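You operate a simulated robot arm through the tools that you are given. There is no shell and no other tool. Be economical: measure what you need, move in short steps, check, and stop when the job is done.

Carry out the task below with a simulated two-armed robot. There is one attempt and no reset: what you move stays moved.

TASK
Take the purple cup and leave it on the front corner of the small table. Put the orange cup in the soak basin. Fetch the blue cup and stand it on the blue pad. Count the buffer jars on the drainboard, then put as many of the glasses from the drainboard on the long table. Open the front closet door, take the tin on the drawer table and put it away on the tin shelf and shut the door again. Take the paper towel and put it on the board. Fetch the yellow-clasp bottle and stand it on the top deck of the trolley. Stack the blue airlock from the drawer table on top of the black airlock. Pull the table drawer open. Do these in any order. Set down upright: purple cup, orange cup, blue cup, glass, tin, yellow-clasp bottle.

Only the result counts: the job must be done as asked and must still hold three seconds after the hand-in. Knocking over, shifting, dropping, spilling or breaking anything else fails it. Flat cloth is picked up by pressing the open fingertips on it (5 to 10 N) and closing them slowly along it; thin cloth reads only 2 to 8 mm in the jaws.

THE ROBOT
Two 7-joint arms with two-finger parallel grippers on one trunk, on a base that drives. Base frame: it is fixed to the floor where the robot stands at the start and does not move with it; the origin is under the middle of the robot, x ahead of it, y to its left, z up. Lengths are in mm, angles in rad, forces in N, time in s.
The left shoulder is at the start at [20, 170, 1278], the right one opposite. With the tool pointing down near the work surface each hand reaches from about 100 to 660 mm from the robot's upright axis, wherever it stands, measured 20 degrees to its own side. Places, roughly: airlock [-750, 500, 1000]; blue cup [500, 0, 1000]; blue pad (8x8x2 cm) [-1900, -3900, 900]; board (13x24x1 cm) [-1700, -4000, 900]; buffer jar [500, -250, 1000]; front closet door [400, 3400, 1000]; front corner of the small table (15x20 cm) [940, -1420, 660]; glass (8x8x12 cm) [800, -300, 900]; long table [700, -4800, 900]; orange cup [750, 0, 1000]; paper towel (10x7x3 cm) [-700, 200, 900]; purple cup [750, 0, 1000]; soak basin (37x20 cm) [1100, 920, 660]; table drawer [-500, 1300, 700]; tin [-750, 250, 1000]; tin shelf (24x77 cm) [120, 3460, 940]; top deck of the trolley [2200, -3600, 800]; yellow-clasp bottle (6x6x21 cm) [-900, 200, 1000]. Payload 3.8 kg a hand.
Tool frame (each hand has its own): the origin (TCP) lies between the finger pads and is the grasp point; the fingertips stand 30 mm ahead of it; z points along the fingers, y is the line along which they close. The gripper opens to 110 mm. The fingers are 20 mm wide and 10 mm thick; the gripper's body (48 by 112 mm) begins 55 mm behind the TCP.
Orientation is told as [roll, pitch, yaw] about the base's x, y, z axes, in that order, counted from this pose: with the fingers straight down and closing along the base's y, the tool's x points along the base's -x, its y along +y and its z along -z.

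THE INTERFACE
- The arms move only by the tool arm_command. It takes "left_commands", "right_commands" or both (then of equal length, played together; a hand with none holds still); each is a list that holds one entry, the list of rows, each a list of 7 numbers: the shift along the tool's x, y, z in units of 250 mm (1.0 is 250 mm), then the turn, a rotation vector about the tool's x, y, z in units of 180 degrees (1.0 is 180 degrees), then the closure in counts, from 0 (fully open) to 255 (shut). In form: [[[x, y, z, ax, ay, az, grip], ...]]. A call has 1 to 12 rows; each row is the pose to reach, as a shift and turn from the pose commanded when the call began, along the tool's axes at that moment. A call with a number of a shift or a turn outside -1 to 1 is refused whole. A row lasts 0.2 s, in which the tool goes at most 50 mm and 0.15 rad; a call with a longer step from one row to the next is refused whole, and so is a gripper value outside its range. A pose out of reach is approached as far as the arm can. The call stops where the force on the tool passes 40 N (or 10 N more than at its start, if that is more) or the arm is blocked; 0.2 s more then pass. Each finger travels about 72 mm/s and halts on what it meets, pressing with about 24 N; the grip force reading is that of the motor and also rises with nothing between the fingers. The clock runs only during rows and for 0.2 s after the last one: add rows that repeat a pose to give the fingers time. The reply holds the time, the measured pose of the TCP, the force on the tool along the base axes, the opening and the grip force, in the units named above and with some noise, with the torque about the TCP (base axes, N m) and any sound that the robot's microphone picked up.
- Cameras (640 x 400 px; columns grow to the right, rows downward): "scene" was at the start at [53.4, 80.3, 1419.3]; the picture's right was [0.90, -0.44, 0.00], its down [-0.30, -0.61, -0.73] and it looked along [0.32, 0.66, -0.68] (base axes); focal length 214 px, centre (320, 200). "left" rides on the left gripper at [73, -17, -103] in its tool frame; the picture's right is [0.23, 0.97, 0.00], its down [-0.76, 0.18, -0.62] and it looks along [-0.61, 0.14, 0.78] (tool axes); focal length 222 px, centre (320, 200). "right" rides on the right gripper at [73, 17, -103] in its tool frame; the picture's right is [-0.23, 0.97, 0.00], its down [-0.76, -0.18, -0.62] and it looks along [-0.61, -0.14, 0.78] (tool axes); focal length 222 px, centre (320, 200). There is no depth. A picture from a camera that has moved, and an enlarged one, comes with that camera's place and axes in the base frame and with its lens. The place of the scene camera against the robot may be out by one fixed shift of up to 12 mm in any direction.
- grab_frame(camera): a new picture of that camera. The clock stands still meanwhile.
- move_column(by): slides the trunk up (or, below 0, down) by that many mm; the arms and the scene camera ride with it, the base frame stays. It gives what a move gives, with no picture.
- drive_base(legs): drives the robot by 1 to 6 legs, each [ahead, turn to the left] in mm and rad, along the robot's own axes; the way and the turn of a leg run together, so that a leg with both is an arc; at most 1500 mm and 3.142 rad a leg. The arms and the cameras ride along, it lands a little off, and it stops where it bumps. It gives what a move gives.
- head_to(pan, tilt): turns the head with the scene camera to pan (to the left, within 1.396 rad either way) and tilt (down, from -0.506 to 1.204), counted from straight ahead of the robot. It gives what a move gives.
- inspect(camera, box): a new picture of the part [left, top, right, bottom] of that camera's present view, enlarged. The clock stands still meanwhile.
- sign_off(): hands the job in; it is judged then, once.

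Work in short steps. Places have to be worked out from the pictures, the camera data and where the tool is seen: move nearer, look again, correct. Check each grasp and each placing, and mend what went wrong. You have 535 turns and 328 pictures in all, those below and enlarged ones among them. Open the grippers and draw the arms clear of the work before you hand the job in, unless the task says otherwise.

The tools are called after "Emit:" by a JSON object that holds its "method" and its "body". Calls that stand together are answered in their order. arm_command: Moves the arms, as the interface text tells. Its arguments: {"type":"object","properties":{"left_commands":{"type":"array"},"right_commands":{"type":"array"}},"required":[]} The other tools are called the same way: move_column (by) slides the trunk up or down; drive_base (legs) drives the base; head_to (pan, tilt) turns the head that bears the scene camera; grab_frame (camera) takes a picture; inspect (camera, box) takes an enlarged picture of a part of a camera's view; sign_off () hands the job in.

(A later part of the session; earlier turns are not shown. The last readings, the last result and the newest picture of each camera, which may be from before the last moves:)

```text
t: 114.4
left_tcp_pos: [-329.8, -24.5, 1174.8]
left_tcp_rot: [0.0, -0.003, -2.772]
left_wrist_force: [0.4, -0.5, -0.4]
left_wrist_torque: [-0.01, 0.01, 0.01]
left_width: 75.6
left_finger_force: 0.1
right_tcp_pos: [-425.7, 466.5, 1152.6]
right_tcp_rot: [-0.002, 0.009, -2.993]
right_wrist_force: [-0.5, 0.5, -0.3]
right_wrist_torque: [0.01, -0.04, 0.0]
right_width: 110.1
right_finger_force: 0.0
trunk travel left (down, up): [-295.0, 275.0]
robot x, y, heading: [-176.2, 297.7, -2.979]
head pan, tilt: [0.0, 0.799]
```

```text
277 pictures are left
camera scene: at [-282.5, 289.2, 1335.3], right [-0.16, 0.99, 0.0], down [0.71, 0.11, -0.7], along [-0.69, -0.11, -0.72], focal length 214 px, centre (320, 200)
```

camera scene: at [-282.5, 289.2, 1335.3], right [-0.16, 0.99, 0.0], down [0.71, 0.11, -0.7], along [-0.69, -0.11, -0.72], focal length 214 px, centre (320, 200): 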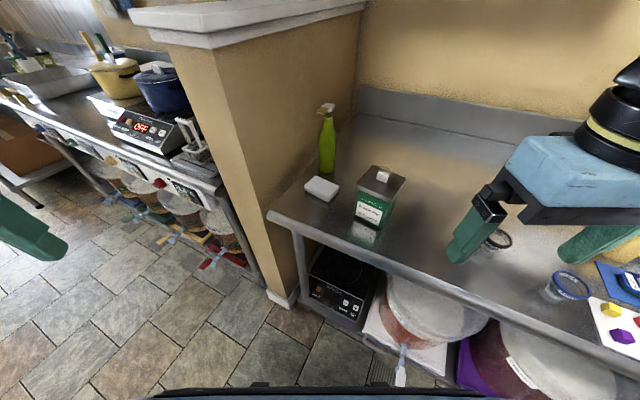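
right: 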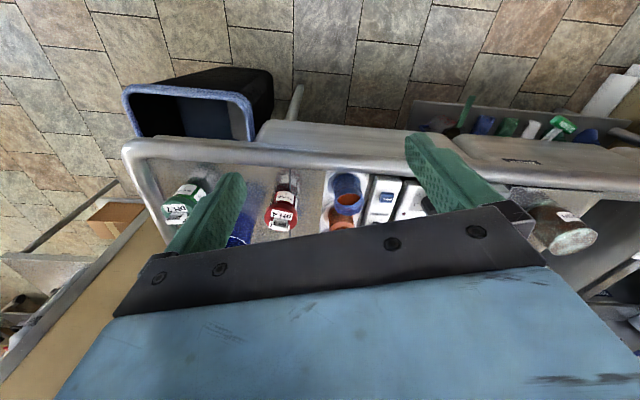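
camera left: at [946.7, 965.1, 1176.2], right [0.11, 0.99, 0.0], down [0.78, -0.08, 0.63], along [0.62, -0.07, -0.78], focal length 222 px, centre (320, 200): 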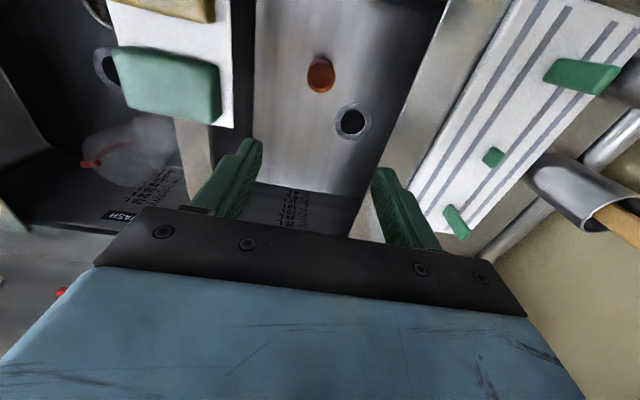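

Blocked at the same heading, so it isn't the height. I look down at the right-hand side near the base.

Emit:
{"method": "head_to", "body": {"pan": -0.7, "tilt": 1.15}}

Emit:
{"method": "grab_frame", "body": {"camera": "scene"}}

Emit:
{"method": "head_to", "body": {"pan": 0.9, "tilt": 0.9}}

Emit:
{"method": "grab_frame", "body": {"camera": "scene"}}

```text
t: 115.5
left_tcp_pos: [-328.8, -25.5, 1174.7]
left_tcp_rot: [-0.003, -0.003, -2.771]
left_wrist_force: [0.3, 0.5, 0.6]
left_wrist_torque: [-0.02, 0.02, -0.02]
left_width: 75.7
left_finger_force: 0.1
right_tcp_pos: [-425.2, 466.4, 1152.7]
right_tcp_rot: [-0.003, 0.013, -2.994]
right_wrist_force: [-0.3, 0.2, 0.8]
right_wrist_torque: [-0.02, -0.01, 0.01]
right_width: 110.0
right_finger_force: 0.0
trunk travel left (down, up): [-295.0, 275.0]
robot x, y, heading: [-178.2, 300.6, -2.984]
head pan, tilt: [-0.7, 1.15]
```

```text
276 pictures are left
camera scene: at [-253.9, 332.5, 1310.5], right [0.52, 0.86, 0.0], down [0.78, -0.47, -0.41], along [-0.35, 0.21, -0.91], focal length 214 px, centre (320, 200)
```

scene: 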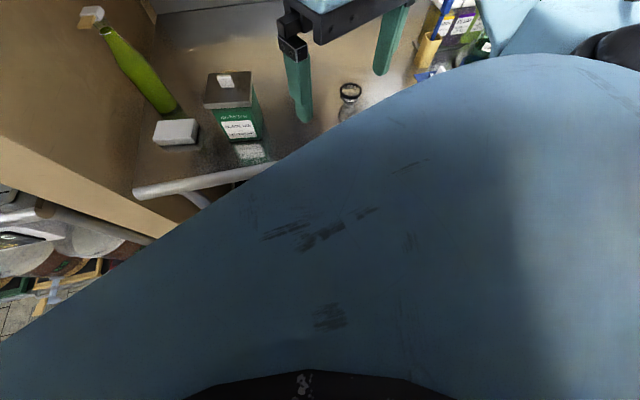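

```text
t: 117.1
left_tcp_pos: [-329.2, -24.0, 1174.6]
left_tcp_rot: [-0.002, -0.005, -2.772]
left_wrist_force: [-0.8, 0.6, -0.4]
left_wrist_torque: [-0.02, 0.0, -0.02]
left_width: 75.5
left_finger_force: 0.1
right_tcp_pos: [-426.7, 466.0, 1152.5]
right_tcp_rot: [-0.001, 0.014, -2.994]
right_wrist_force: [0.0, -0.3, -0.3]
right_wrist_torque: [0.03, 0.01, 0.02]
right_width: 110.1
right_finger_force: 0.0
trunk travel left (down, up): [-295.0, 275.0]
robot x, y, heading: [-177.8, 296.6, -2.978]
head pan, tilt: [0.901, 0.901]
```

```text
275 pictures are left
camera scene: at [-239.9, 236.0, 1327.4], right [-0.87, 0.49, 0.0], down [0.39, 0.68, -0.62], along [-0.31, -0.54, -0.78], focal length 214 px, centre (320, 200)
```

scene: 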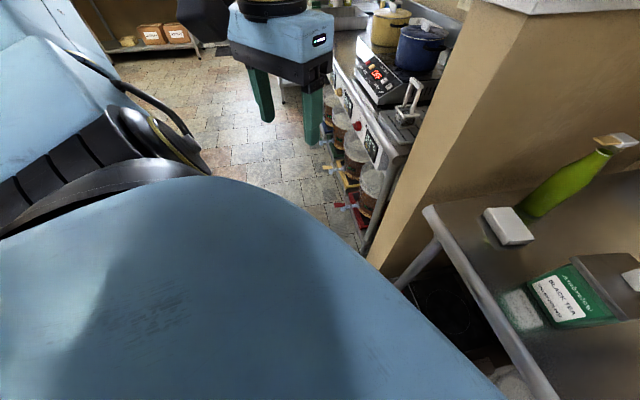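

Nothing obvious. I back up 80 mm and retry the right turn.

Emit:
{"method": "drive_base", "body": {"legs": [[-80, 0], [0, -0.45]]}}

```text
t: 119.5
left_tcp_pos: [-379.2, 89.8, 1175.3]
left_tcp_rot: [-0.002, -0.003, 3.046]
left_wrist_force: [0.3, -0.1, 1.2]
left_wrist_torque: [-0.03, 0.01, 0.03]
left_width: 75.4
left_finger_force: 0.1
right_tcp_pos: [-244.4, 572.9, 1151.5]
right_tcp_rot: [-0.002, 0.011, 2.829]
right_wrist_force: [-0.2, 0.1, -0.1]
right_wrist_torque: [-0.02, 0.02, 0.0]
right_width: 110.1
right_finger_force: 0.1
trunk travel left (down, up): [-295.0, 275.0]
robot x, y, heading: [-95.2, 310.2, 2.834]
head pan, tilt: [0.901, 0.901]
```

The turn works now: the base had touched the table's lower shelf. From here the airlocks are well placed for the right arm; I drive 70 ahead squarely and look.

Emit:
{"method": "drive_base", "body": {"legs": [[70, 0]]}}

Emit:
{"method": "head_to", "body": {"pan": -0.3, "tilt": 0.8}}

Emit:
{"method": "grab_frame", "body": {"camera": "scene"}}

```text
t: 120.5
left_tcp_pos: [-444.4, 110.0, 1175.8]
left_tcp_rot: [-0.002, -0.003, 3.048]
left_wrist_force: [-0.3, 0.7, -0.2]
left_wrist_torque: [-0.06, -0.02, -0.02]
left_width: 75.5
left_finger_force: 0.1
right_tcp_pos: [-310.4, 593.0, 1152.5]
right_tcp_rot: [-0.002, 0.013, 2.828]
right_wrist_force: [-1.1, -0.4, 0.7]
right_wrist_torque: [0.02, -0.03, -0.04]
right_width: 109.9
right_finger_force: 0.2
trunk travel left (down, up): [-295.0, 275.0]
robot x, y, heading: [-163.5, 331.2, 2.836]
head pan, tilt: [0.901, 0.901]
```

```text
t: 121.9
left_tcp_pos: [-441.6, 109.2, 1175.1]
left_tcp_rot: [-0.002, -0.005, 3.048]
left_wrist_force: [0.3, -0.1, -0.4]
left_wrist_torque: [0.02, 0.02, 0.01]
left_width: 75.3
left_finger_force: 0.1
right_tcp_pos: [-309.3, 593.5, 1151.6]
right_tcp_rot: [-0.002, 0.013, 2.827]
right_wrist_force: [-0.1, -0.1, -0.5]
right_wrist_torque: [0.01, -0.02, 0.03]
right_width: 110.0
right_finger_force: 0.0
trunk travel left (down, up): [-295.0, 275.0]
robot x, y, heading: [-161.5, 328.7, 2.836]
head pan, tilt: [-0.3, 0.799]
```

```text
274 pictures are left
camera scene: at [-252.9, 390.3, 1335.3], right [0.57, 0.82, 0.0], down [0.59, -0.41, -0.7], along [-0.57, 0.4, -0.72], focal length 214 px, centre (320, 200)
```

scene: 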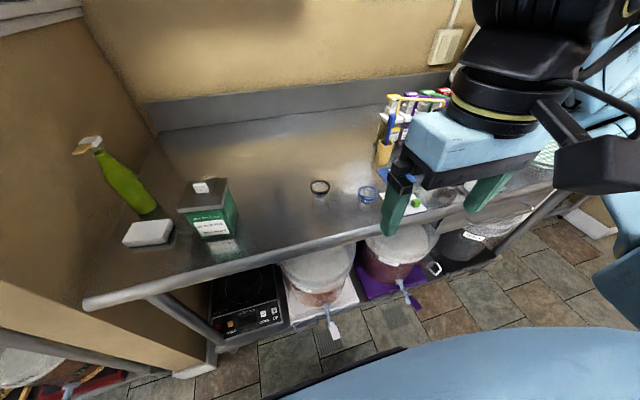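

I enlarge the area with the rings and the blue mat.

Emit:
{"method": "inspect", "body": {"camera": "scene", "box": [290, 80, 450, 225]}}

Emit:
{"method": "inspect", "body": {"camera": "scene", "box": [60, 120, 250, 260]}}

```text
2.76 times, centred on (370, 152) of scene
camera zoom: at [-252.9, 390.3, 1335.3], right [0.57, 0.82, 0.0], down [0.59, -0.41, -0.7], along [-0.57, 0.4, -0.72], focal length 592 px, centre (182, 331)
```

zoom: 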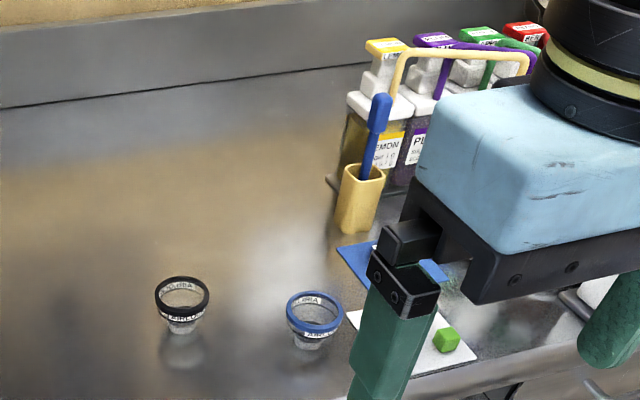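

```text
2.86 times, centred on (155, 190) of scene
camera zoom: at [-252.9, 390.3, 1335.3], right [0.57, 0.82, 0.0], down [0.59, -0.41, -0.7], along [-0.57, 0.4, -0.72], focal length 613 px, centre (791, 229)
```

zoom: 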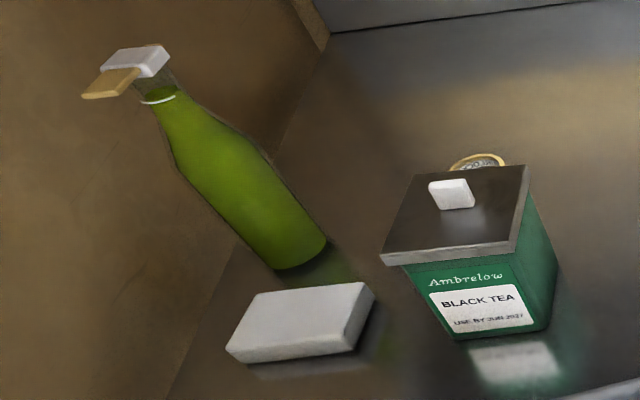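

Both airlocks are labelled; rims about 56 mm: black at (−618,646), blue at (−519,736), rim z≈930. I lower the column 110 and bring the right hand above the blue one.

Emit:
{"method": "move_column", "body": {"by": -110}}

```text
t: 123.3
left_tcp_pos: [-442.5, 108.7, 1065.0]
left_tcp_rot: [-0.001, -0.004, 3.048]
left_wrist_force: [0.4, 0.7, -1.4]
left_wrist_torque: [0.0, 0.04, 0.01]
left_width: 75.7
left_finger_force: 0.0
right_tcp_pos: [-309.2, 594.2, 1042.7]
right_tcp_rot: [-0.001, 0.011, 2.827]
right_wrist_force: [-0.3, -0.2, 1.0]
right_wrist_torque: [0.03, 0.03, 0.03]
right_width: 110.1
right_finger_force: 0.1
trunk travel left (down, up): [-185.0, 385.0]
robot x, y, heading: [-161.5, 332.8, 2.838]
head pan, tilt: [-0.3, 0.799]
```

Moving over the blue airlock at z≈1020.

Emit:
{"method": "arm_command", "body": {"right_commands": [[[-0.16, -0.05, 0, 0, 0, 0, 0], [-0.33, -0.1, 0, 0, 0, 0, 0], [-0.5, -0.15, 0, 0, 0, 0, 0], [-0.67, -0.2, 0, 0, 0, 0, 0], [-0.84, -0.25, 0.05, 0, 0, 0, 0], [-0.974, -0.28, 0.09, 0, 0, 0, 0], [-0.974, -0.28, 0.09, 0, 0, 0, 0]]]}}

Emit:
{"method": "grab_frame", "body": {"camera": "right"}}

```text
t: 125.0
left_tcp_pos: [-442.2, 109.5, 1063.5]
left_tcp_rot: [-0.002, -0.002, 3.047]
left_wrist_force: [0.8, 0.3, -0.6]
left_wrist_torque: [0.01, 0.0, 0.02]
left_width: 75.3
left_finger_force: 0.0
right_tcp_pos: [-521.4, 735.4, 1016.2]
right_tcp_rot: [-0.003, 0.012, 2.827]
right_wrist_force: [0.1, 0.9, 0.3]
right_wrist_torque: [0.02, 0.02, -0.01]
right_width: 110.0
right_finger_force: 0.0
trunk travel left (down, up): [-185.0, 385.0]
robot x, y, heading: [-159.1, 332.7, 2.832]
head pan, tilt: [-0.3, 0.799]
```

```text
271 pictures are left
camera right: at [-458.0, 697.8, 1121.1], right [-0.52, -0.86, -0.01], down [-0.68, 0.41, 0.61], along [-0.52, 0.32, -0.79], focal length 222 px, centre (320, 200)
```

right: 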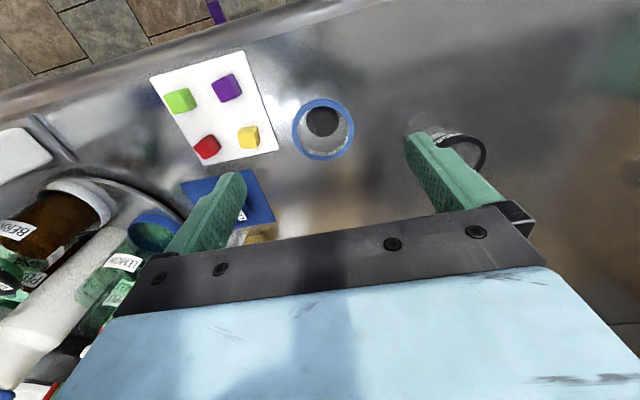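

Blue airlock centre ≈(−518,732), right under the hand. I descend to TCP z≈926 with 80 mm opening.

Emit:
{"method": "arm_command", "body": {"right_commands": [[[0.015, 0.008, 0.1, 0, 0, 0, 40], [0.015, 0.008, 0.2, 0, 0, 0, 70], [0.015, 0.008, 0.28, 0, 0, 0, 70], [0.015, 0.008, 0.34, 0, 0, 0, 70], [0.015, 0.008, 0.36, 0, 0, 0, 70]]]}}

Emit:
{"method": "grab_frame", "body": {"camera": "right"}}

```text
t: 126.2
left_tcp_pos: [-442.8, 109.1, 1063.8]
left_tcp_rot: [-0.002, -0.005, 3.048]
left_wrist_force: [0.1, -0.4, -0.2]
left_wrist_torque: [-0.01, 0.03, 0.0]
left_width: 75.4
left_finger_force: 0.0
right_tcp_pos: [-515.1, 733.0, 926.5]
right_tcp_rot: [-0.002, 0.014, 2.827]
right_wrist_force: [0.7, 0.0, 0.2]
right_wrist_torque: [-0.01, 0.0, -0.01]
right_width: 79.8
right_finger_force: 0.1
trunk travel left (down, up): [-185.0, 385.0]
robot x, y, heading: [-161.9, 329.7, 2.836]
head pan, tilt: [-0.3, 0.799]
```

```text
270 pictures are left
camera right: at [-451.5, 694.8, 1031.1], right [-0.52, -0.86, 0.0], down [-0.68, 0.41, 0.61], along [-0.52, 0.32, -0.79], focal length 222 px, centre (320, 200)
```

right: 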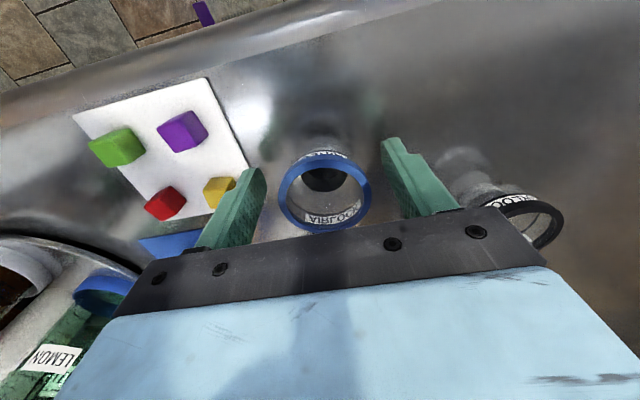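

Ring centred between the fingers; close.

Emit:
{"method": "arm_command", "body": {"right_commands": [[[0, 0, 0.01, 0, 0, 0, 120], [0, 0, 0.015, 0, 0, 0, 160], [0, 0, 0.015, 0, 0, 0, 190], [0, 0, 0.015, 0, 0, 0, 200]]]}}

```text
t: 127.2
left_tcp_pos: [-442.9, 108.7, 1065.6]
left_tcp_rot: [-0.003, -0.005, 3.047]
left_wrist_force: [-0.7, -0.7, 0.7]
left_wrist_torque: [0.02, -0.02, -0.01]
left_width: 75.6
left_finger_force: 0.1
right_tcp_pos: [-514.9, 733.1, 924.0]
right_tcp_rot: [-0.001, 0.011, 2.825]
right_wrist_force: [-0.6, 1.0, 6.0]
right_wrist_torque: [0.07, 0.08, -0.01]
right_width: 48.0
right_finger_force: 24.2
trunk travel left (down, up): [-185.0, 385.0]
robot x, y, heading: [-161.8, 331.1, 2.843]
head pan, tilt: [-0.3, 0.799]
```

Gripped at 48 mm. I lift 70 mm and check.

Emit:
{"method": "arm_command", "body": {"right_commands": [[[0, 0, -0.05, 0, 0, 0, 200], [0, 0, -0.13, 0, 0, 0, 200], [0, 0, -0.21, 0, 0, 0, 200], [0, 0, -0.28, 0, 0, 0, 200]]]}}

Emit:
{"method": "grab_frame", "body": {"camera": "right"}}

Emit:
{"method": "grab_frame", "body": {"camera": "scene"}}

```text
t: 128.2
left_tcp_pos: [-442.7, 110.0, 1065.0]
left_tcp_rot: [-0.002, -0.003, 3.048]
left_wrist_force: [-0.6, -0.7, -0.5]
left_wrist_torque: [0.01, 0.01, 0.01]
left_width: 75.6
left_finger_force: 0.0
right_tcp_pos: [-517.2, 731.4, 994.2]
right_tcp_rot: [-0.004, 0.013, 2.828]
right_wrist_force: [-0.6, -0.3, -0.5]
right_wrist_torque: [-0.01, 0.02, -0.02]
right_width: 47.9
right_finger_force: 23.5
trunk travel left (down, up): [-185.0, 385.0]
robot x, y, heading: [-165.9, 327.9, 2.836]
head pan, tilt: [-0.3, 0.799]
```

```text
269 pictures are left
camera right: at [-453.9, 693.2, 1098.3], right [-0.52, -0.86, -0.01], down [-0.68, 0.41, 0.61], along [-0.52, 0.32, -0.79], focal length 222 px, centre (320, 200)
```

right: 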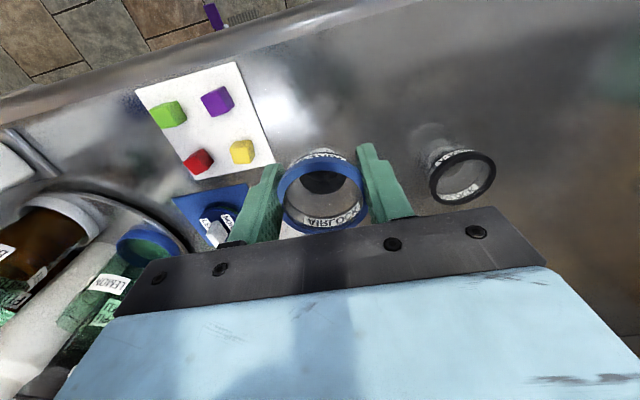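

```text
268 pictures are left
camera scene: at [-252.8, 390.3, 1225.3], right [0.57, 0.82, 0.0], down [0.59, -0.41, -0.7], along [-0.57, 0.4, -0.72], focal length 214 px, centre (320, 200)
```

scene: 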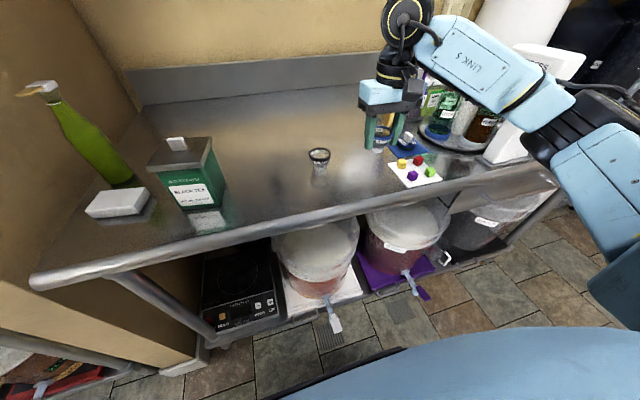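

The blue airlock is held. I move it above the black one (≈(−617,637)).

Emit:
{"method": "arm_command", "body": {"right_commands": [[[-0.04, 0.08, -0.06, 0, 0, 0, 200], [-0.1, 0.2, -0.06, 0, 0, 0, 200], [-0.17, 0.33, -0.06, 0, 0, 0, 200], [-0.22, 0.44, -0.06, 0, 0, 0, 200], [-0.247, 0.482, -0.06, 0, 0, 0, 200], [-0.247, 0.482, -0.06, 0, 0, 0, 200]]]}}

Emit:
{"method": "grab_frame", "body": {"camera": "right"}}

Emit:
{"method": "inspect", "body": {"camera": "scene", "box": [260, 60, 420, 200]}}

```text
t: 129.6
left_tcp_pos: [-441.7, 110.6, 1065.4]
left_tcp_rot: [-0.001, -0.004, 3.047]
left_wrist_force: [-0.8, 0.2, -0.7]
left_wrist_torque: [-0.01, 0.02, 0.03]
left_width: 75.6
left_finger_force: 0.0
right_tcp_pos: [-613.7, 637.4, 1007.9]
right_tcp_rot: [-0.003, 0.01, 2.826]
right_wrist_force: [-0.8, -0.2, 0.5]
right_wrist_torque: [0.01, 0.02, 0.0]
right_width: 48.3
right_finger_force: 23.5
trunk travel left (down, up): [-185.0, 385.0]
robot x, y, heading: [-159.8, 328.4, 2.838]
head pan, tilt: [-0.3, 0.799]
```

```text
267 pictures are left
camera right: at [-550.9, 599.9, 1111.2], right [-0.52, -0.86, 0.0], down [-0.68, 0.41, 0.61], along [-0.52, 0.32, -0.79], focal length 222 px, centre (320, 200)
```

right: 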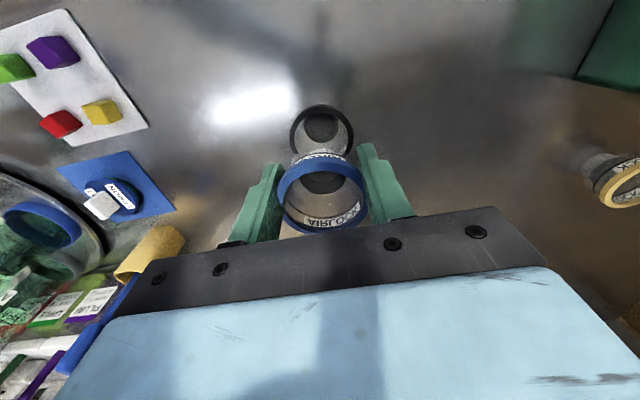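

```text
2.86 times, centred on (340, 130) of scene
camera zoom: at [-252.8, 390.4, 1225.3], right [0.57, 0.82, 0.0], down [0.59, -0.41, -0.7], along [-0.57, 0.4, -0.72], focal length 613 px, centre (263, 400)
```

zoom: 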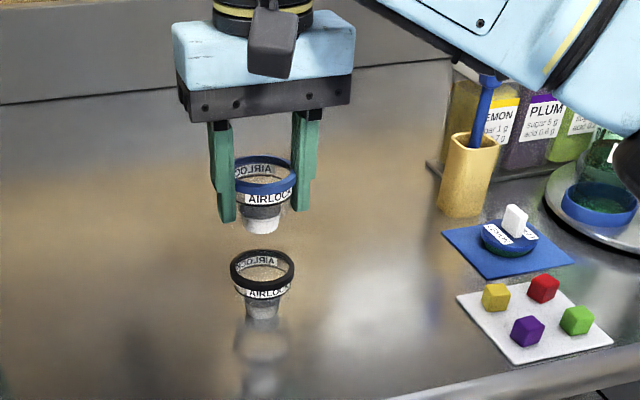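

The fingertips reach ~25 mm below the ring and would foul the black ring when nesting. I'll put the blue airlock back down and regrip it with only the fingertips.

Emit:
{"method": "arm_command", "body": {"right_commands": [[[0.04, -0.08, 0, 0, 0, 0, 200], [0.1, -0.2, 0, 0, 0, 0, 200], [0.17, -0.33, 0, 0, 0, 0, 200], [0.24, -0.47, 0, 0, 0, 0, 200], [0.247, -0.482, 0.08, 0, 0, 0, 200], [0.247, -0.482, 0.18, 0, 0, 0, 200], [0.247, -0.482, 0.27, 0, 0, 0, 200], [0.247, -0.482, 0.31, 0, 0, 0, 200], [0.247, -0.482, 0.335, 0, 0, 0, 200], [0.247, -0.482, 0.335, 0, 0, 0, 200]]]}}

```text
t: 131.8
left_tcp_pos: [-441.8, 109.4, 1065.7]
left_tcp_rot: [-0.001, -0.003, 3.048]
left_wrist_force: [0.3, 0.5, -0.3]
left_wrist_torque: [0.03, 0.01, 0.01]
left_width: 75.3
left_finger_force: 0.0
right_tcp_pos: [-515.0, 731.5, 924.7]
right_tcp_rot: [-0.002, 0.011, 2.827]
right_wrist_force: [0.3, 0.0, -0.4]
right_wrist_torque: [0.0, -0.01, -0.03]
right_width: 48.1
right_finger_force: 24.0
trunk travel left (down, up): [-185.0, 385.0]
robot x, y, heading: [-163.9, 330.3, 2.837]
head pan, tilt: [-0.3, 0.799]
```

Near the table again; I set it down, open, rise 18 mm and regrip with the tips.

Emit:
{"method": "arm_command", "body": {"right_commands": [[[0, 0, 0.006, 0, 0, 0, 200], [0, 0, 0.006, 0, 0, 0, 150], [0, 0, 0.006, 0, 0, 0, 110], [0, 0, 0.006, 0, 0, 0, 100], [0, 0, -0.03, 0, 0, 0, 100], [0, 0, -0.07, 0, 0, 0, 100], [0, 0, -0.07, 0, 0, 0, 100]]]}}

Emit:
{"method": "inspect", "body": {"camera": "scene", "box": [290, 80, 450, 200]}}

Emit:
{"method": "grab_frame", "body": {"camera": "right"}}

```text
t: 133.3
left_tcp_pos: [-442.5, 108.7, 1064.6]
left_tcp_rot: [-0.002, -0.002, 3.049]
left_wrist_force: [1.6, -0.5, 0.7]
left_wrist_torque: [0.0, -0.02, 0.0]
left_width: 75.6
left_finger_force: 0.0
right_tcp_pos: [-514.7, 731.3, 941.8]
right_tcp_rot: [-0.001, 0.012, 2.828]
right_wrist_force: [-0.8, 1.4, -0.2]
right_wrist_torque: [0.02, 0.0, 0.0]
right_width: 67.1
right_finger_force: 0.1
trunk travel left (down, up): [-185.0, 385.0]
robot x, y, heading: [-164.4, 333.1, 2.834]
head pan, tilt: [-0.3, 0.799]
```

```text
3.33 times, centred on (370, 140) of scene
camera zoom: at [-252.8, 390.4, 1225.3], right [0.57, 0.82, 0.0], down [0.59, -0.41, -0.7], along [-0.57, 0.4, -0.72], focal length 715 px, centre (153, 400)
```

zoom: 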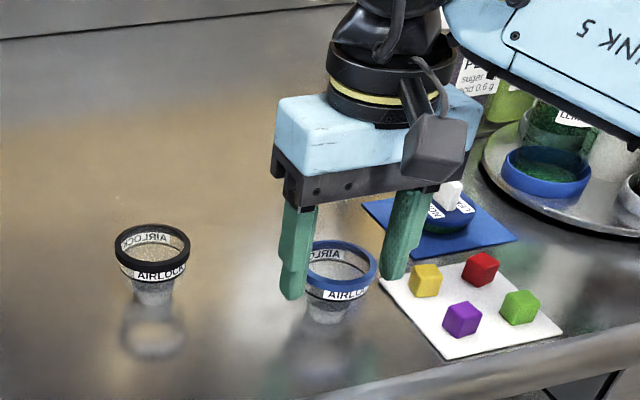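

```text
264 pictures are left
camera right: at [-452.2, 693.9, 1046.1], right [-0.52, -0.86, 0.0], down [-0.68, 0.41, 0.61], along [-0.52, 0.32, -0.79], focal length 222 px, centre (320, 200)
```

right: 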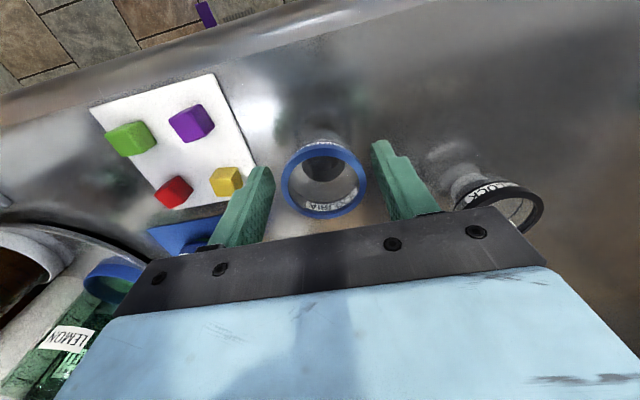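

The ring's rim is near z 933, so I rise another 12 mm (tips ≈924) and close.

Emit:
{"method": "arm_command", "body": {"right_commands": [[[0, 0, -0.048, 0, 0, 0, 100], [0, 0, -0.048, 0, 0, 0, 130], [0, 0, -0.048, 0, 0, 0, 170], [0, 0, -0.048, 0, 0, 0, 200], [0, 0, -0.048, 0, 0, 0, 200]]]}}

Emit:
{"method": "arm_command", "body": {"right_commands": [[[0, 0, -0.05, 0, 0, 0, 200], [0, 0, -0.13, 0, 0, 0, 200], [0, 0, -0.22, 0, 0, 0, 200], [0, 0, -0.28, 0, 0, 0, 200]]]}}

Emit:
{"method": "inspect", "body": {"camera": "scene", "box": [290, 60, 450, 200]}}

```text
t: 134.6
left_tcp_pos: [-442.9, 109.8, 1065.0]
left_tcp_rot: [-0.002, -0.004, 3.048]
left_wrist_force: [0.1, 0.1, 1.1]
left_wrist_torque: [0.01, 0.0, -0.01]
left_width: 75.2
left_finger_force: 0.1
right_tcp_pos: [-515.0, 732.7, 954.6]
right_tcp_rot: [-0.004, 0.01, 2.828]
right_wrist_force: [-0.2, -0.2, 1.9]
right_wrist_torque: [0.02, -0.01, 0.01]
right_width: 47.2
right_finger_force: 24.3
trunk travel left (down, up): [-185.0, 385.0]
robot x, y, heading: [-160.2, 334.9, 2.832]
head pan, tilt: [-0.3, 0.799]
```

```text
t: 135.6
left_tcp_pos: [-443.0, 110.0, 1065.4]
left_tcp_rot: [-0.002, -0.003, 3.048]
left_wrist_force: [0.3, -0.1, -0.1]
left_wrist_torque: [0.03, -0.02, -0.01]
left_width: 75.3
left_finger_force: 0.1
right_tcp_pos: [-516.3, 733.1, 1024.8]
right_tcp_rot: [-0.003, 0.013, 2.826]
right_wrist_force: [0.8, -0.4, -1.7]
right_wrist_torque: [-0.02, -0.02, 0.02]
right_width: 47.1
right_finger_force: 24.0
trunk travel left (down, up): [-185.0, 385.0]
robot x, y, heading: [-159.3, 334.5, 2.835]
head pan, tilt: [-0.3, 0.799]
```

```text
2.86 times, centred on (370, 130) of scene
camera zoom: at [-252.8, 390.3, 1225.3], right [0.57, 0.82, 0.0], down [0.59, -0.41, -0.7], along [-0.57, 0.4, -0.72], focal length 613 px, centre (177, 400)
```

zoom: 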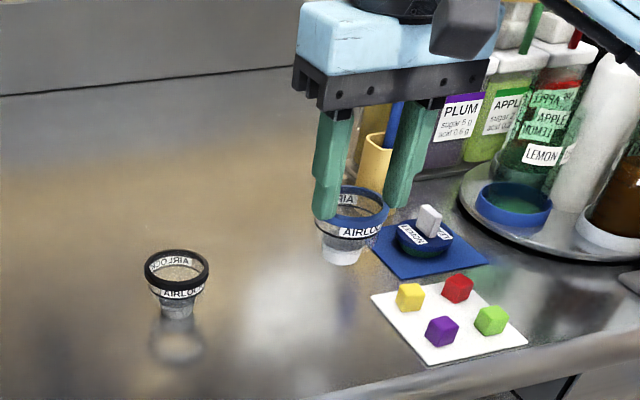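

Held by the tips. Again over the black airlock.

Emit:
{"method": "arm_command", "body": {"right_commands": [[[-0.04, 0.08, 0, 0, 0, 0, 200], [-0.1, 0.2, 0, 0, 0, 0, 200], [-0.17, 0.33, 0, 0, 0, 0, 200], [-0.22, 0.44, 0, 0, 0, 0, 200], [-0.243, 0.497, 0, 0, 0, 0, 200], [-0.243, 0.497, 0, 0, 0, 0, 200]]]}}

Emit:
{"method": "grab_frame", "body": {"camera": "right"}}

Emit:
{"method": "inspect", "body": {"camera": "scene", "box": [260, 60, 400, 190]}}

```text
t: 136.9
left_tcp_pos: [-442.4, 109.9, 1065.3]
left_tcp_rot: [-0.002, -0.003, 3.047]
left_wrist_force: [0.0, -0.7, -0.4]
left_wrist_torque: [0.01, 0.05, 0.02]
left_width: 75.6
left_finger_force: 0.0
right_tcp_pos: [-612.1, 634.5, 1021.4]
right_tcp_rot: [-0.003, 0.01, 2.826]
right_wrist_force: [-0.1, -1.0, -0.6]
right_wrist_torque: [-0.01, 0.0, -0.01]
right_width: 47.0
right_finger_force: 23.9
trunk travel left (down, up): [-185.0, 385.0]
robot x, y, heading: [-162.9, 331.7, 2.839]
head pan, tilt: [-0.3, 0.799]
```

```text
262 pictures are left
camera right: at [-549.9, 596.1, 1126.6], right [-0.52, -0.86, 0.0], down [-0.68, 0.41, 0.61], along [-0.52, 0.32, -0.79], focal length 222 px, centre (320, 200)
```

right: 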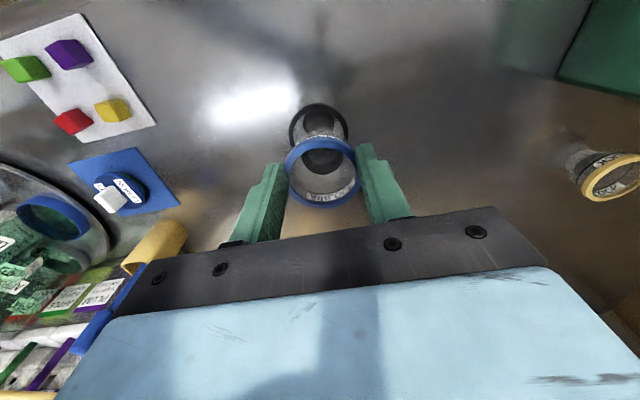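

```text
3.08 times, centred on (330, 125) of scene
camera zoom: at [-252.8, 390.5, 1225.3], right [0.57, 0.82, 0.0], down [0.59, -0.41, -0.7], along [-0.57, 0.4, -0.72], focal length 660 px, centre (289, 431)
```

zoom: 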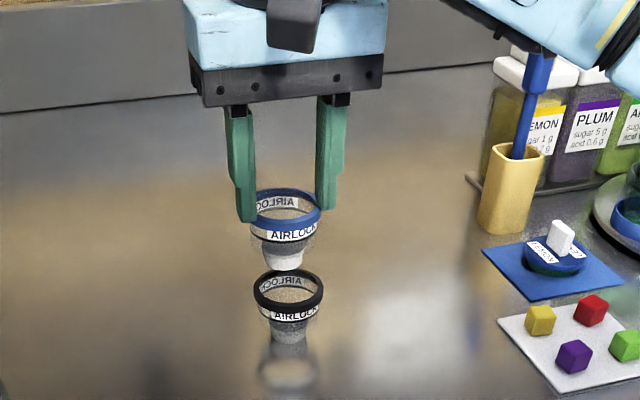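

Aligned within ~3 mm. I shift 2.5 mm and lower 30 mm so the blue base enters the black airlock.

Emit:
{"method": "arm_command", "body": {"right_commands": [[[0.01, 0, 0.04, 0, 0, 0, 200], [0.01, 0, 0.08, 0, 0, 0, 200], [0.01, 0, 0.12, 0, 0, 0, 200], [0.01, 0, 0.12, 0, 0, 0, 200]]]}}

Emit:
{"method": "inspect", "body": {"camera": "scene", "box": [280, 90, 370, 180]}}

```text
t: 137.9
left_tcp_pos: [-442.8, 110.5, 1065.4]
left_tcp_rot: [-0.002, -0.005, 3.045]
left_wrist_force: [0.0, 0.4, 0.5]
left_wrist_torque: [0.0, 0.02, -0.02]
left_width: 75.4
left_finger_force: 0.0
right_tcp_pos: [-609.8, 632.7, 991.9]
right_tcp_rot: [-0.001, 0.011, 2.826]
right_wrist_force: [-0.6, -0.4, 0.0]
right_wrist_torque: [0.04, -0.01, -0.05]
right_width: 46.9
right_finger_force: 23.8
trunk travel left (down, up): [-185.0, 385.0]
robot x, y, heading: [-163.3, 329.5, 2.84]
head pan, tilt: [-0.3, 0.799]
```

```text
4.44 times, centred on (325, 135) of scene
camera zoom: at [-252.8, 390.3, 1225.3], right [0.57, 0.82, 0.0], down [0.59, -0.41, -0.7], along [-0.57, 0.4, -0.72], focal length 953 px, centre (298, 489)
```

zoom: 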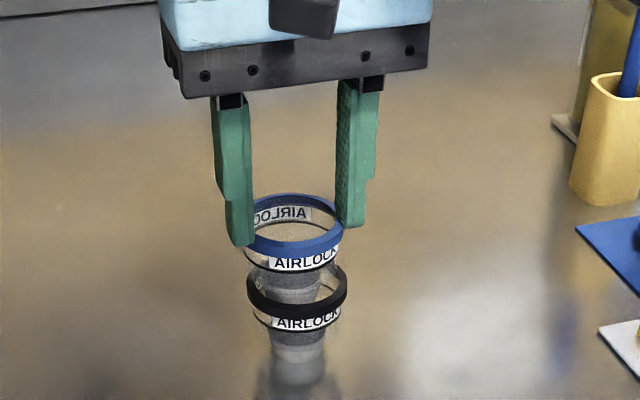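

The base is entering cleanly. I continue slowly until force appears.

Emit:
{"method": "arm_command", "body": {"right_commands": [[[0, 0, 0.016, 0, 0, 0, 200], [0, 0, 0.032, 0, 0, 0, 200], [0, 0, 0.04, 0, 0, 0, 200], [0, 0, 0.04, 0, 0, 0, 200]]]}}

Emit:
{"method": "inspect", "body": {"camera": "scene", "box": [280, 90, 370, 180]}}

```text
t: 138.9
left_tcp_pos: [-441.8, 109.0, 1066.4]
left_tcp_rot: [-0.003, -0.004, 3.049]
left_wrist_force: [0.1, 0.3, -0.3]
left_wrist_torque: [-0.03, -0.01, 0.03]
left_width: 75.3
left_finger_force: 0.0
right_tcp_pos: [-608.4, 631.0, 985.3]
right_tcp_rot: [-0.001, 0.009, 2.827]
right_wrist_force: [0.1, -0.4, 15.8]
right_wrist_torque: [-0.04, 0.17, -0.05]
right_width: 46.8
right_finger_force: 23.8
trunk travel left (down, up): [-185.0, 385.0]
robot x, y, heading: [-163.6, 333.0, 2.836]
head pan, tilt: [-0.3, 0.799]
```

```text
4.44 times, centred on (325, 135) of scene
camera zoom: at [-251.9, 389.7, 1225.6], right [0.57, 0.82, 0.0], down [0.59, -0.41, -0.7], along [-0.57, 0.4, -0.72], focal length 953 px, centre (298, 489)
```

zoom: 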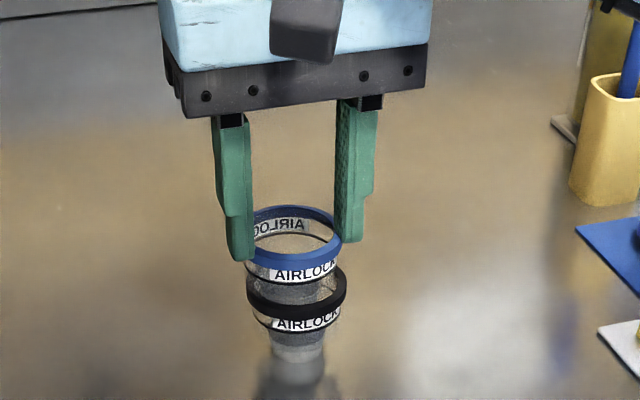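

Seated (16 N). I ease off 1.5 mm, open slowly and rise.

Emit:
{"method": "arm_command", "body": {"right_commands": [[[0, 0, -0.008, 0, 0, 0, 200], [0, 0, -0.008, 0, 0, 0, 165], [0, 0, -0.008, 0, 0, 0, 140], [0, 0, -0.008, 0, 0, 0, 110], [0, 0, -0.03, 0, 0, 0, 100], [0, 0, -0.12, 0, 0, 0, 100], [0, 0, -0.25, 0, 0, 0, 100]]]}}

Emit:
{"method": "inspect", "body": {"camera": "scene", "box": [280, 90, 370, 180]}}

Emit:
{"method": "grab_frame", "body": {"camera": "right"}}

```text
t: 140.6
left_tcp_pos: [-441.3, 109.6, 1065.5]
left_tcp_rot: [-0.005, -0.003, 3.048]
left_wrist_force: [0.3, 0.2, 0.4]
left_wrist_torque: [0.05, -0.04, -0.01]
left_width: 75.5
left_finger_force: 0.1
right_tcp_pos: [-610.5, 631.9, 1045.3]
right_tcp_rot: [-0.003, 0.013, 2.827]
right_wrist_force: [0.7, -0.1, -0.6]
right_wrist_torque: [0.0, -0.03, 0.0]
right_width: 67.1
right_finger_force: 0.0
trunk travel left (down, up): [-185.0, 385.0]
robot x, y, heading: [-160.8, 332.2, 2.835]
head pan, tilt: [-0.3, 0.799]
```

```text
4.44 times, centred on (325, 135) of scene
camera zoom: at [-252.7, 390.0, 1225.4], right [0.57, 0.82, 0.0], down [0.59, -0.41, -0.7], along [-0.57, 0.4, -0.72], focal length 953 px, centre (298, 489)
```

zoom: 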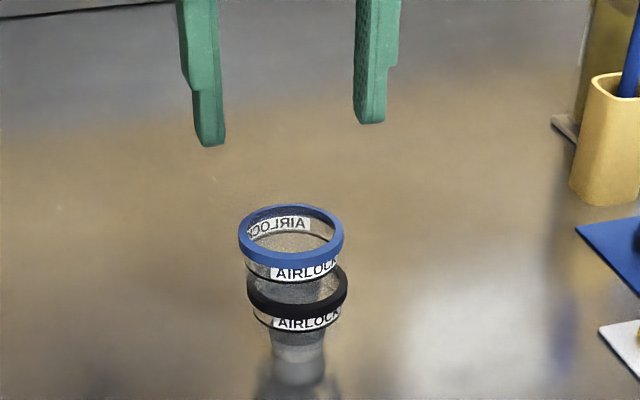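

```text
257 pictures are left
camera right: at [-548.7, 593.1, 1150.6], right [-0.52, -0.86, -0.01], down [-0.68, 0.4, 0.62], along [-0.52, 0.32, -0.79], focal length 222 px, centre (320, 200)
```

right: 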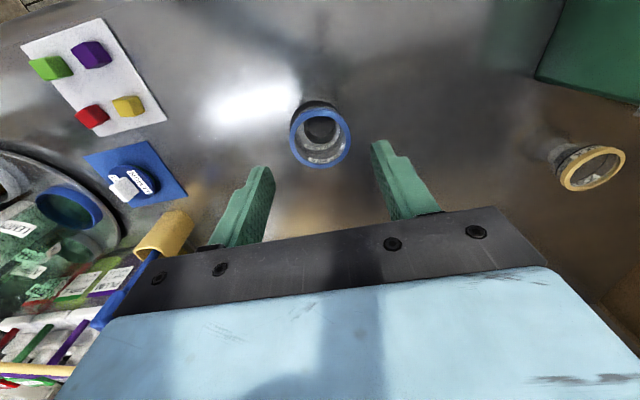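

The airlocks are stacked. Next the tin, with the left arm: I move the left hand above it at z≈1130, fully open.

Emit:
{"method": "arm_command", "body": {"left_commands": [[[-0.1, -0.1, -0.1, 0, 0, 0.01, 0], [-0.22, -0.22, -0.2, 0, 0, 0.02, 0], [-0.35, -0.35, -0.26, 0, 0, 0.03, 0], [-0.48, -0.48, -0.26, 0, 0, 0.04, 0], [-0.61, -0.61, -0.26, 0, 0, 0.05, 0], [-0.74, -0.74, -0.26, 0, 0, 0.06, 0], [-0.85, -0.8, -0.26, 0, 0, 0.0675, 0]]]}}

Emit:
{"method": "grab_frame", "body": {"camera": "left"}}

```text
t: 142.2
left_tcp_pos: [-621.4, 310.1, 1132.5]
left_tcp_rot: [-0.003, -0.005, 2.856]
left_wrist_force: [0.9, -0.2, 0.0]
left_wrist_torque: [0.01, 0.06, 0.0]
left_width: 110.3
left_finger_force: 0.0
left hand out of reach, approached as far as the arm can: row 7
right_tcp_pos: [-609.9, 631.7, 1047.3]
right_tcp_rot: [0.0, 0.009, 2.826]
right_wrist_force: [0.7, 0.4, 0.2]
right_wrist_torque: [-0.03, 0.03, -0.02]
right_width: 66.9
right_finger_force: 0.1
trunk travel left (down, up): [-185.0, 385.0]
robot x, y, heading: [-164.1, 328.9, 2.836]
head pan, tilt: [-0.3, 0.799]
```

```text
256 pictures are left
camera left: at [-547.3, 305.3, 1235.8], right [-0.06, -1.0, 0.0], down [-0.78, 0.04, 0.63], along [-0.63, 0.04, -0.78], focal length 222 px, centre (320, 200)
```

left: 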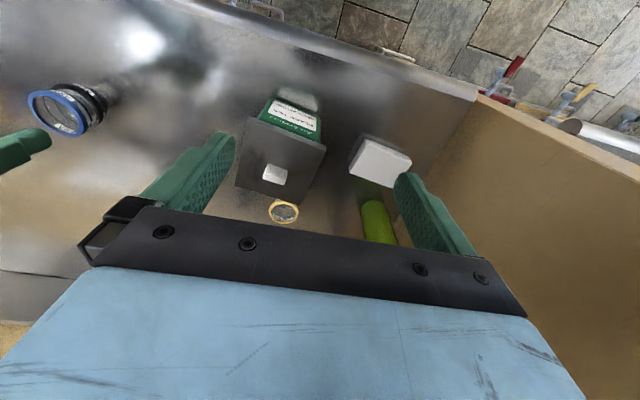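

The tin's lid is ~90 mm square, centre about (−691,365), edges aligned with the hand. To reach it, I pull the right hand back and up, then drive 60 mm ahead.

Emit:
{"method": "arm_command", "body": {"right_commands": [[[0, 0, -0.15, 0, 0, 0, 100], [0.1, 0, -0.28, 0, 0, 0, 100], [0.25, 0, -0.32, 0, 0, 0, 100], [0.4, 0, -0.32, 0, 0, 0, 100], [0.55, 0, -0.32, 0, 0, 0, 100]]]}}

Emit:
{"method": "drive_base", "body": {"legs": [[60, 0]]}}

```text
t: 143.3
left_tcp_pos: [-621.5, 310.7, 1132.8]
left_tcp_rot: [-0.003, -0.006, 2.852]
left_wrist_force: [0.1, 0.1, 0.7]
left_wrist_torque: [0.01, 0.02, -0.02]
left_width: 109.9
left_finger_force: 0.1
right_tcp_pos: [-481.6, 589.1, 1127.1]
right_tcp_rot: [-0.002, 0.012, 2.825]
right_wrist_force: [0.2, 0.8, -0.2]
right_wrist_torque: [0.0, 0.02, 0.0]
right_width: 67.0
right_finger_force: 0.1
trunk travel left (down, up): [-185.0, 385.0]
robot x, y, heading: [-158.6, 334.0, 2.835]
head pan, tilt: [-0.3, 0.799]
```

```text
t: 144.3
left_tcp_pos: [-679.1, 329.1, 1131.5]
left_tcp_rot: [-0.001, -0.005, 2.851]
left_wrist_force: [0.2, -0.4, -0.2]
left_wrist_torque: [-0.04, 0.0, -0.02]
left_width: 110.0
left_finger_force: 0.0
right_tcp_pos: [-537.6, 605.8, 1126.0]
right_tcp_rot: [-0.003, 0.012, 2.826]
right_wrist_force: [0.1, 0.0, -0.7]
right_wrist_torque: [-0.01, -0.05, 0.01]
right_width: 66.7
right_finger_force: 0.0
trunk travel left (down, up): [-185.0, 385.0]
robot x, y, heading: [-219.7, 348.9, 2.835]
head pan, tilt: [-0.3, 0.799]
```

Now over the tin at z≈1070.

Emit:
{"method": "arm_command", "body": {"left_commands": [[[-0.04, -0.06, 0.05, 0, 0, 0, 0], [-0.087, -0.124, 0.12, 0, 0, 0.005, 0], [-0.087, -0.124, 0.25, 0, 0, 0.005, 0], [-0.087, -0.124, 0.25, 0, 0, 0.005, 0]]]}}

Emit:
{"method": "grab_frame", "body": {"camera": "left"}}

```text
t: 145.3
left_tcp_pos: [-689.5, 339.9, 1083.9]
left_tcp_rot: [-0.007, -0.004, 2.839]
left_wrist_force: [0.2, 0.0, 0.4]
left_wrist_torque: [0.01, 0.01, 0.02]
left_width: 110.1
left_finger_force: 0.0
left hand out of reach, approached as far as the arm can: row 1, 2, 3, 4
right_tcp_pos: [-537.4, 605.3, 1125.8]
right_tcp_rot: [-0.002, 0.011, 2.825]
right_wrist_force: [-0.2, -0.3, 0.0]
right_wrist_torque: [-0.03, 0.0, 0.0]
right_width: 67.0
right_finger_force: 0.1
trunk travel left (down, up): [-185.0, 385.0]
robot x, y, heading: [-218.7, 348.8, 2.838]
head pan, tilt: [-0.3, 0.799]
```

```text
255 pictures are left
camera left: at [-616.6, 333.3, 1187.4], right [-0.07, -1.0, -0.01], down [-0.78, 0.05, 0.63], along [-0.62, 0.05, -0.78], focal length 222 px, centre (320, 200)
```

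left: 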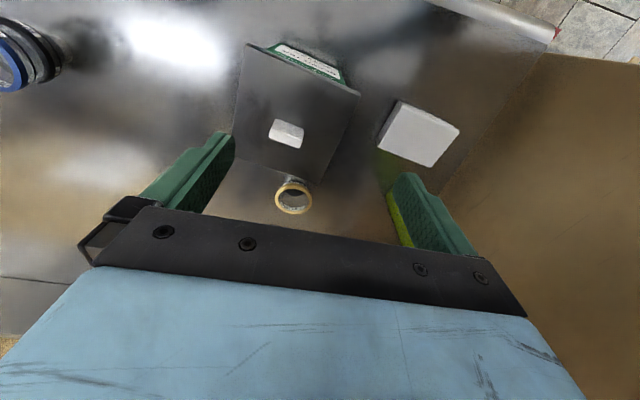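

The left arm can't reach across straight ahead when stretched. I back off 70 mm and turn 0.22 rad right so the tin lies in its sector.

Emit:
{"method": "drive_base", "body": {"legs": [[-70, 0], [0, -0.22]]}}

```text
t: 147.1
left_tcp_pos: [-614.2, 421.1, 1086.4]
left_tcp_rot: [-0.004, -0.004, 2.62]
left_wrist_force: [0.9, 1.0, 0.0]
left_wrist_torque: [0.01, -0.02, 0.01]
left_width: 110.1
left_finger_force: 0.1
right_tcp_pos: [-407.2, 647.1, 1126.2]
right_tcp_rot: [0.0, 0.013, 2.608]
right_wrist_force: [0.6, -0.6, -0.2]
right_wrist_torque: [-0.02, -0.01, -0.01]
right_width: 67.0
right_finger_force: 0.1
trunk travel left (down, up): [-185.0, 385.0]
robot x, y, heading: [-147.9, 330.7, 2.62]
head pan, tilt: [-0.3, 0.799]
```

Moving over the tin, aligned to its sides.

Emit:
{"method": "arm_command", "body": {"left_commands": [[[-0.04, 0.1, 0, 0, 0, -0.02, 0], [-0.08, 0.2, 0, 0, 0, -0.04, 0], [-0.12, 0.29, 0, 0, 0, -0.06, 0], [-0.156, 0.348, 0.044, 0, 0, -0.0605, 0], [-0.156, 0.348, 0.044, 0, 0, -0.0605, 0]]]}}

Emit:
{"method": "grab_frame", "body": {"camera": "left"}}

```text
t: 148.3
left_tcp_pos: [-689.9, 364.7, 1072.9]
left_tcp_rot: [-0.006, -0.004, 2.811]
left_wrist_force: [0.3, 0.2, 0.8]
left_wrist_torque: [0.01, 0.01, -0.01]
left_width: 110.1
left_finger_force: 0.1
right_tcp_pos: [-406.9, 646.8, 1126.0]
right_tcp_rot: [-0.002, 0.012, 2.608]
right_wrist_force: [0.0, -0.5, -0.4]
right_wrist_torque: [0.01, 0.01, 0.0]
right_width: 66.9
right_finger_force: 0.0
trunk travel left (down, up): [-185.0, 385.0]
robot x, y, heading: [-147.9, 328.0, 2.62]
head pan, tilt: [-0.3, 0.799]
```

```text
254 pictures are left
camera left: at [-616.4, 355.3, 1176.2], right [-0.1, -0.99, -0.01], down [-0.78, 0.07, 0.63], along [-0.62, 0.07, -0.78], focal length 222 px, centre (320, 200)
```

left: 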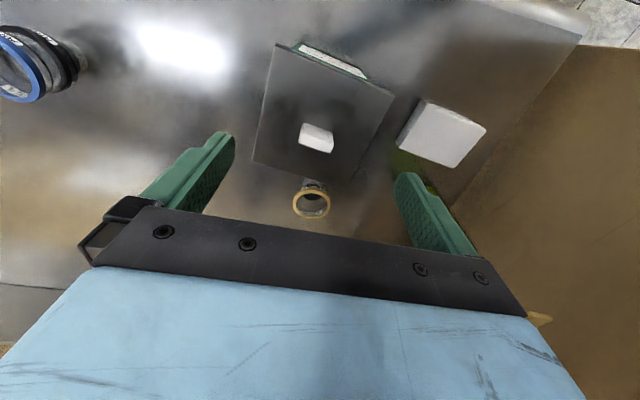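

Reachable now. Before choosing the grip I look north towards the closet to see the door and shelf.

Emit:
{"method": "head_to", "body": {"pan": -1.25, "tilt": 0.1}}

Emit:
{"method": "grab_frame", "body": {"camera": "scene"}}

```text
t: 149.6
left_tcp_pos: [-690.7, 365.1, 1073.0]
left_tcp_rot: [-0.006, -0.005, 2.813]
left_wrist_force: [0.3, -1.4, 0.4]
left_wrist_torque: [0.0, 0.03, -0.03]
left_width: 110.1
left_finger_force: 0.1
right_tcp_pos: [-407.2, 646.6, 1127.9]
right_tcp_rot: [-0.001, 0.012, 2.608]
right_wrist_force: [-1.3, 0.6, 0.0]
right_wrist_torque: [-0.01, 0.03, 0.03]
right_width: 66.8
right_finger_force: 0.0
trunk travel left (down, up): [-185.0, 385.0]
robot x, y, heading: [-152.5, 330.4, 2.616]
head pan, tilt: [-1.25, 0.099]
```

```text
253 pictures are left
camera scene: at [-154.8, 435.2, 1288.3], right [0.98, -0.2, 0.0], down [-0.02, -0.1, -0.99], along [0.2, 0.97, -0.1], focal length 214 px, centre (320, 200)
```

scene: 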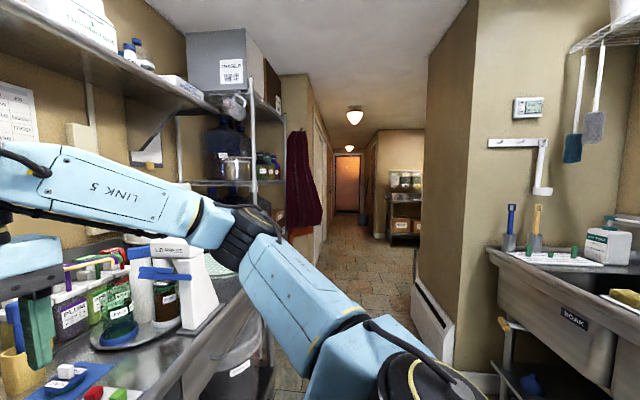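

The closet is along the left corridor wall, so the tin will have to go in from the front. I'll grip it with a tilted hand (about 60° from vertical): first back off 100 mm and correct the yaw.

Emit:
{"method": "arm_command", "body": {"left_commands": [[[0.1, 0, -0.05, 0, 0, 0.016, 0], [0.25, 0, -0.05, 0, 0, 0.016, 0], [0.4, 0, -0.05, 0, 0, 0.016, 0]]]}}

Emit:
{"method": "arm_command", "body": {"left_commands": [[[0, 0, 0, 0, -0.045, 0, 0], [0, 0, 0, 0, -0.09, 0, 0], [0, 0, 0, 0, -0.135, 0, 0], [0, 0, 0, 0, -0.18, 0, 0], [0, 0, 0, 0, -0.225, 0, 0], [0, 0, 0, 0, -0.27, 0, 0], [0, 0, 0, 0, -0.31, 0, 0], [0, 0, 0, 0, -0.333, 0, 0]]]}}

Emit:
{"method": "grab_frame", "body": {"camera": "left"}}

```text
t: 150.3
left_tcp_pos: [-595.9, 331.2, 1086.6]
left_tcp_rot: [-0.006, -0.006, 2.762]
left_wrist_force: [-0.6, -1.1, 0.6]
left_wrist_torque: [0.02, -0.01, 0.04]
left_width: 110.3
left_finger_force: 0.2
right_tcp_pos: [-407.2, 647.6, 1126.4]
right_tcp_rot: [0.0, 0.011, 2.607]
right_wrist_force: [-0.6, -0.2, 0.1]
right_wrist_torque: [-0.01, 0.02, 0.03]
right_width: 66.7
right_finger_force: 0.0
trunk travel left (down, up): [-185.0, 385.0]
robot x, y, heading: [-149.7, 328.6, 2.618]
head pan, tilt: [-1.25, 0.099]
```

```text
t: 152.2
left_tcp_pos: [-609.3, 346.2, 1094.2]
left_tcp_rot: [-0.009, -1.051, 2.77]
left_wrist_force: [0.1, -1.3, -0.3]
left_wrist_torque: [-0.02, -0.04, 0.02]
left_width: 110.1
left_finger_force: 0.1
left hand out of reach, approached as far as the arm can: row 7, 8
right_tcp_pos: [-407.9, 648.0, 1127.3]
right_tcp_rot: [-0.001, 0.011, 2.607]
right_wrist_force: [-0.5, 0.9, 0.5]
right_wrist_torque: [0.0, 0.0, -0.02]
right_width: 66.8
right_finger_force: 0.1
trunk travel left (down, up): [-185.0, 385.0]
robot x, y, heading: [-148.2, 328.9, 2.618]
head pan, tilt: [-1.25, 0.099]
```

```text
252 pictures are left
camera left: at [-488.0, 314.6, 1082.5], right [-0.26, -0.95, -0.2], down [0.08, -0.23, 0.97], along [-0.96, 0.23, 0.14], focal length 222 px, centre (320, 200)
```

left: 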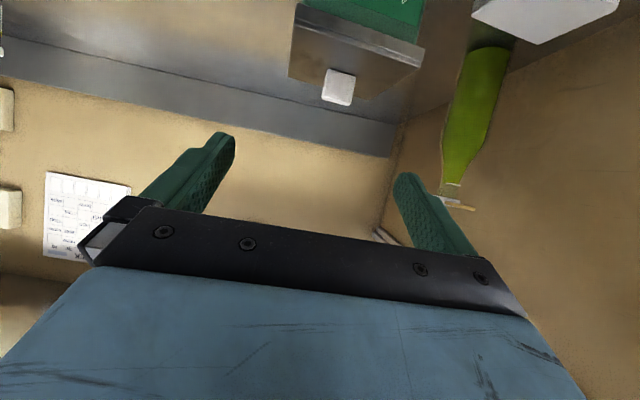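

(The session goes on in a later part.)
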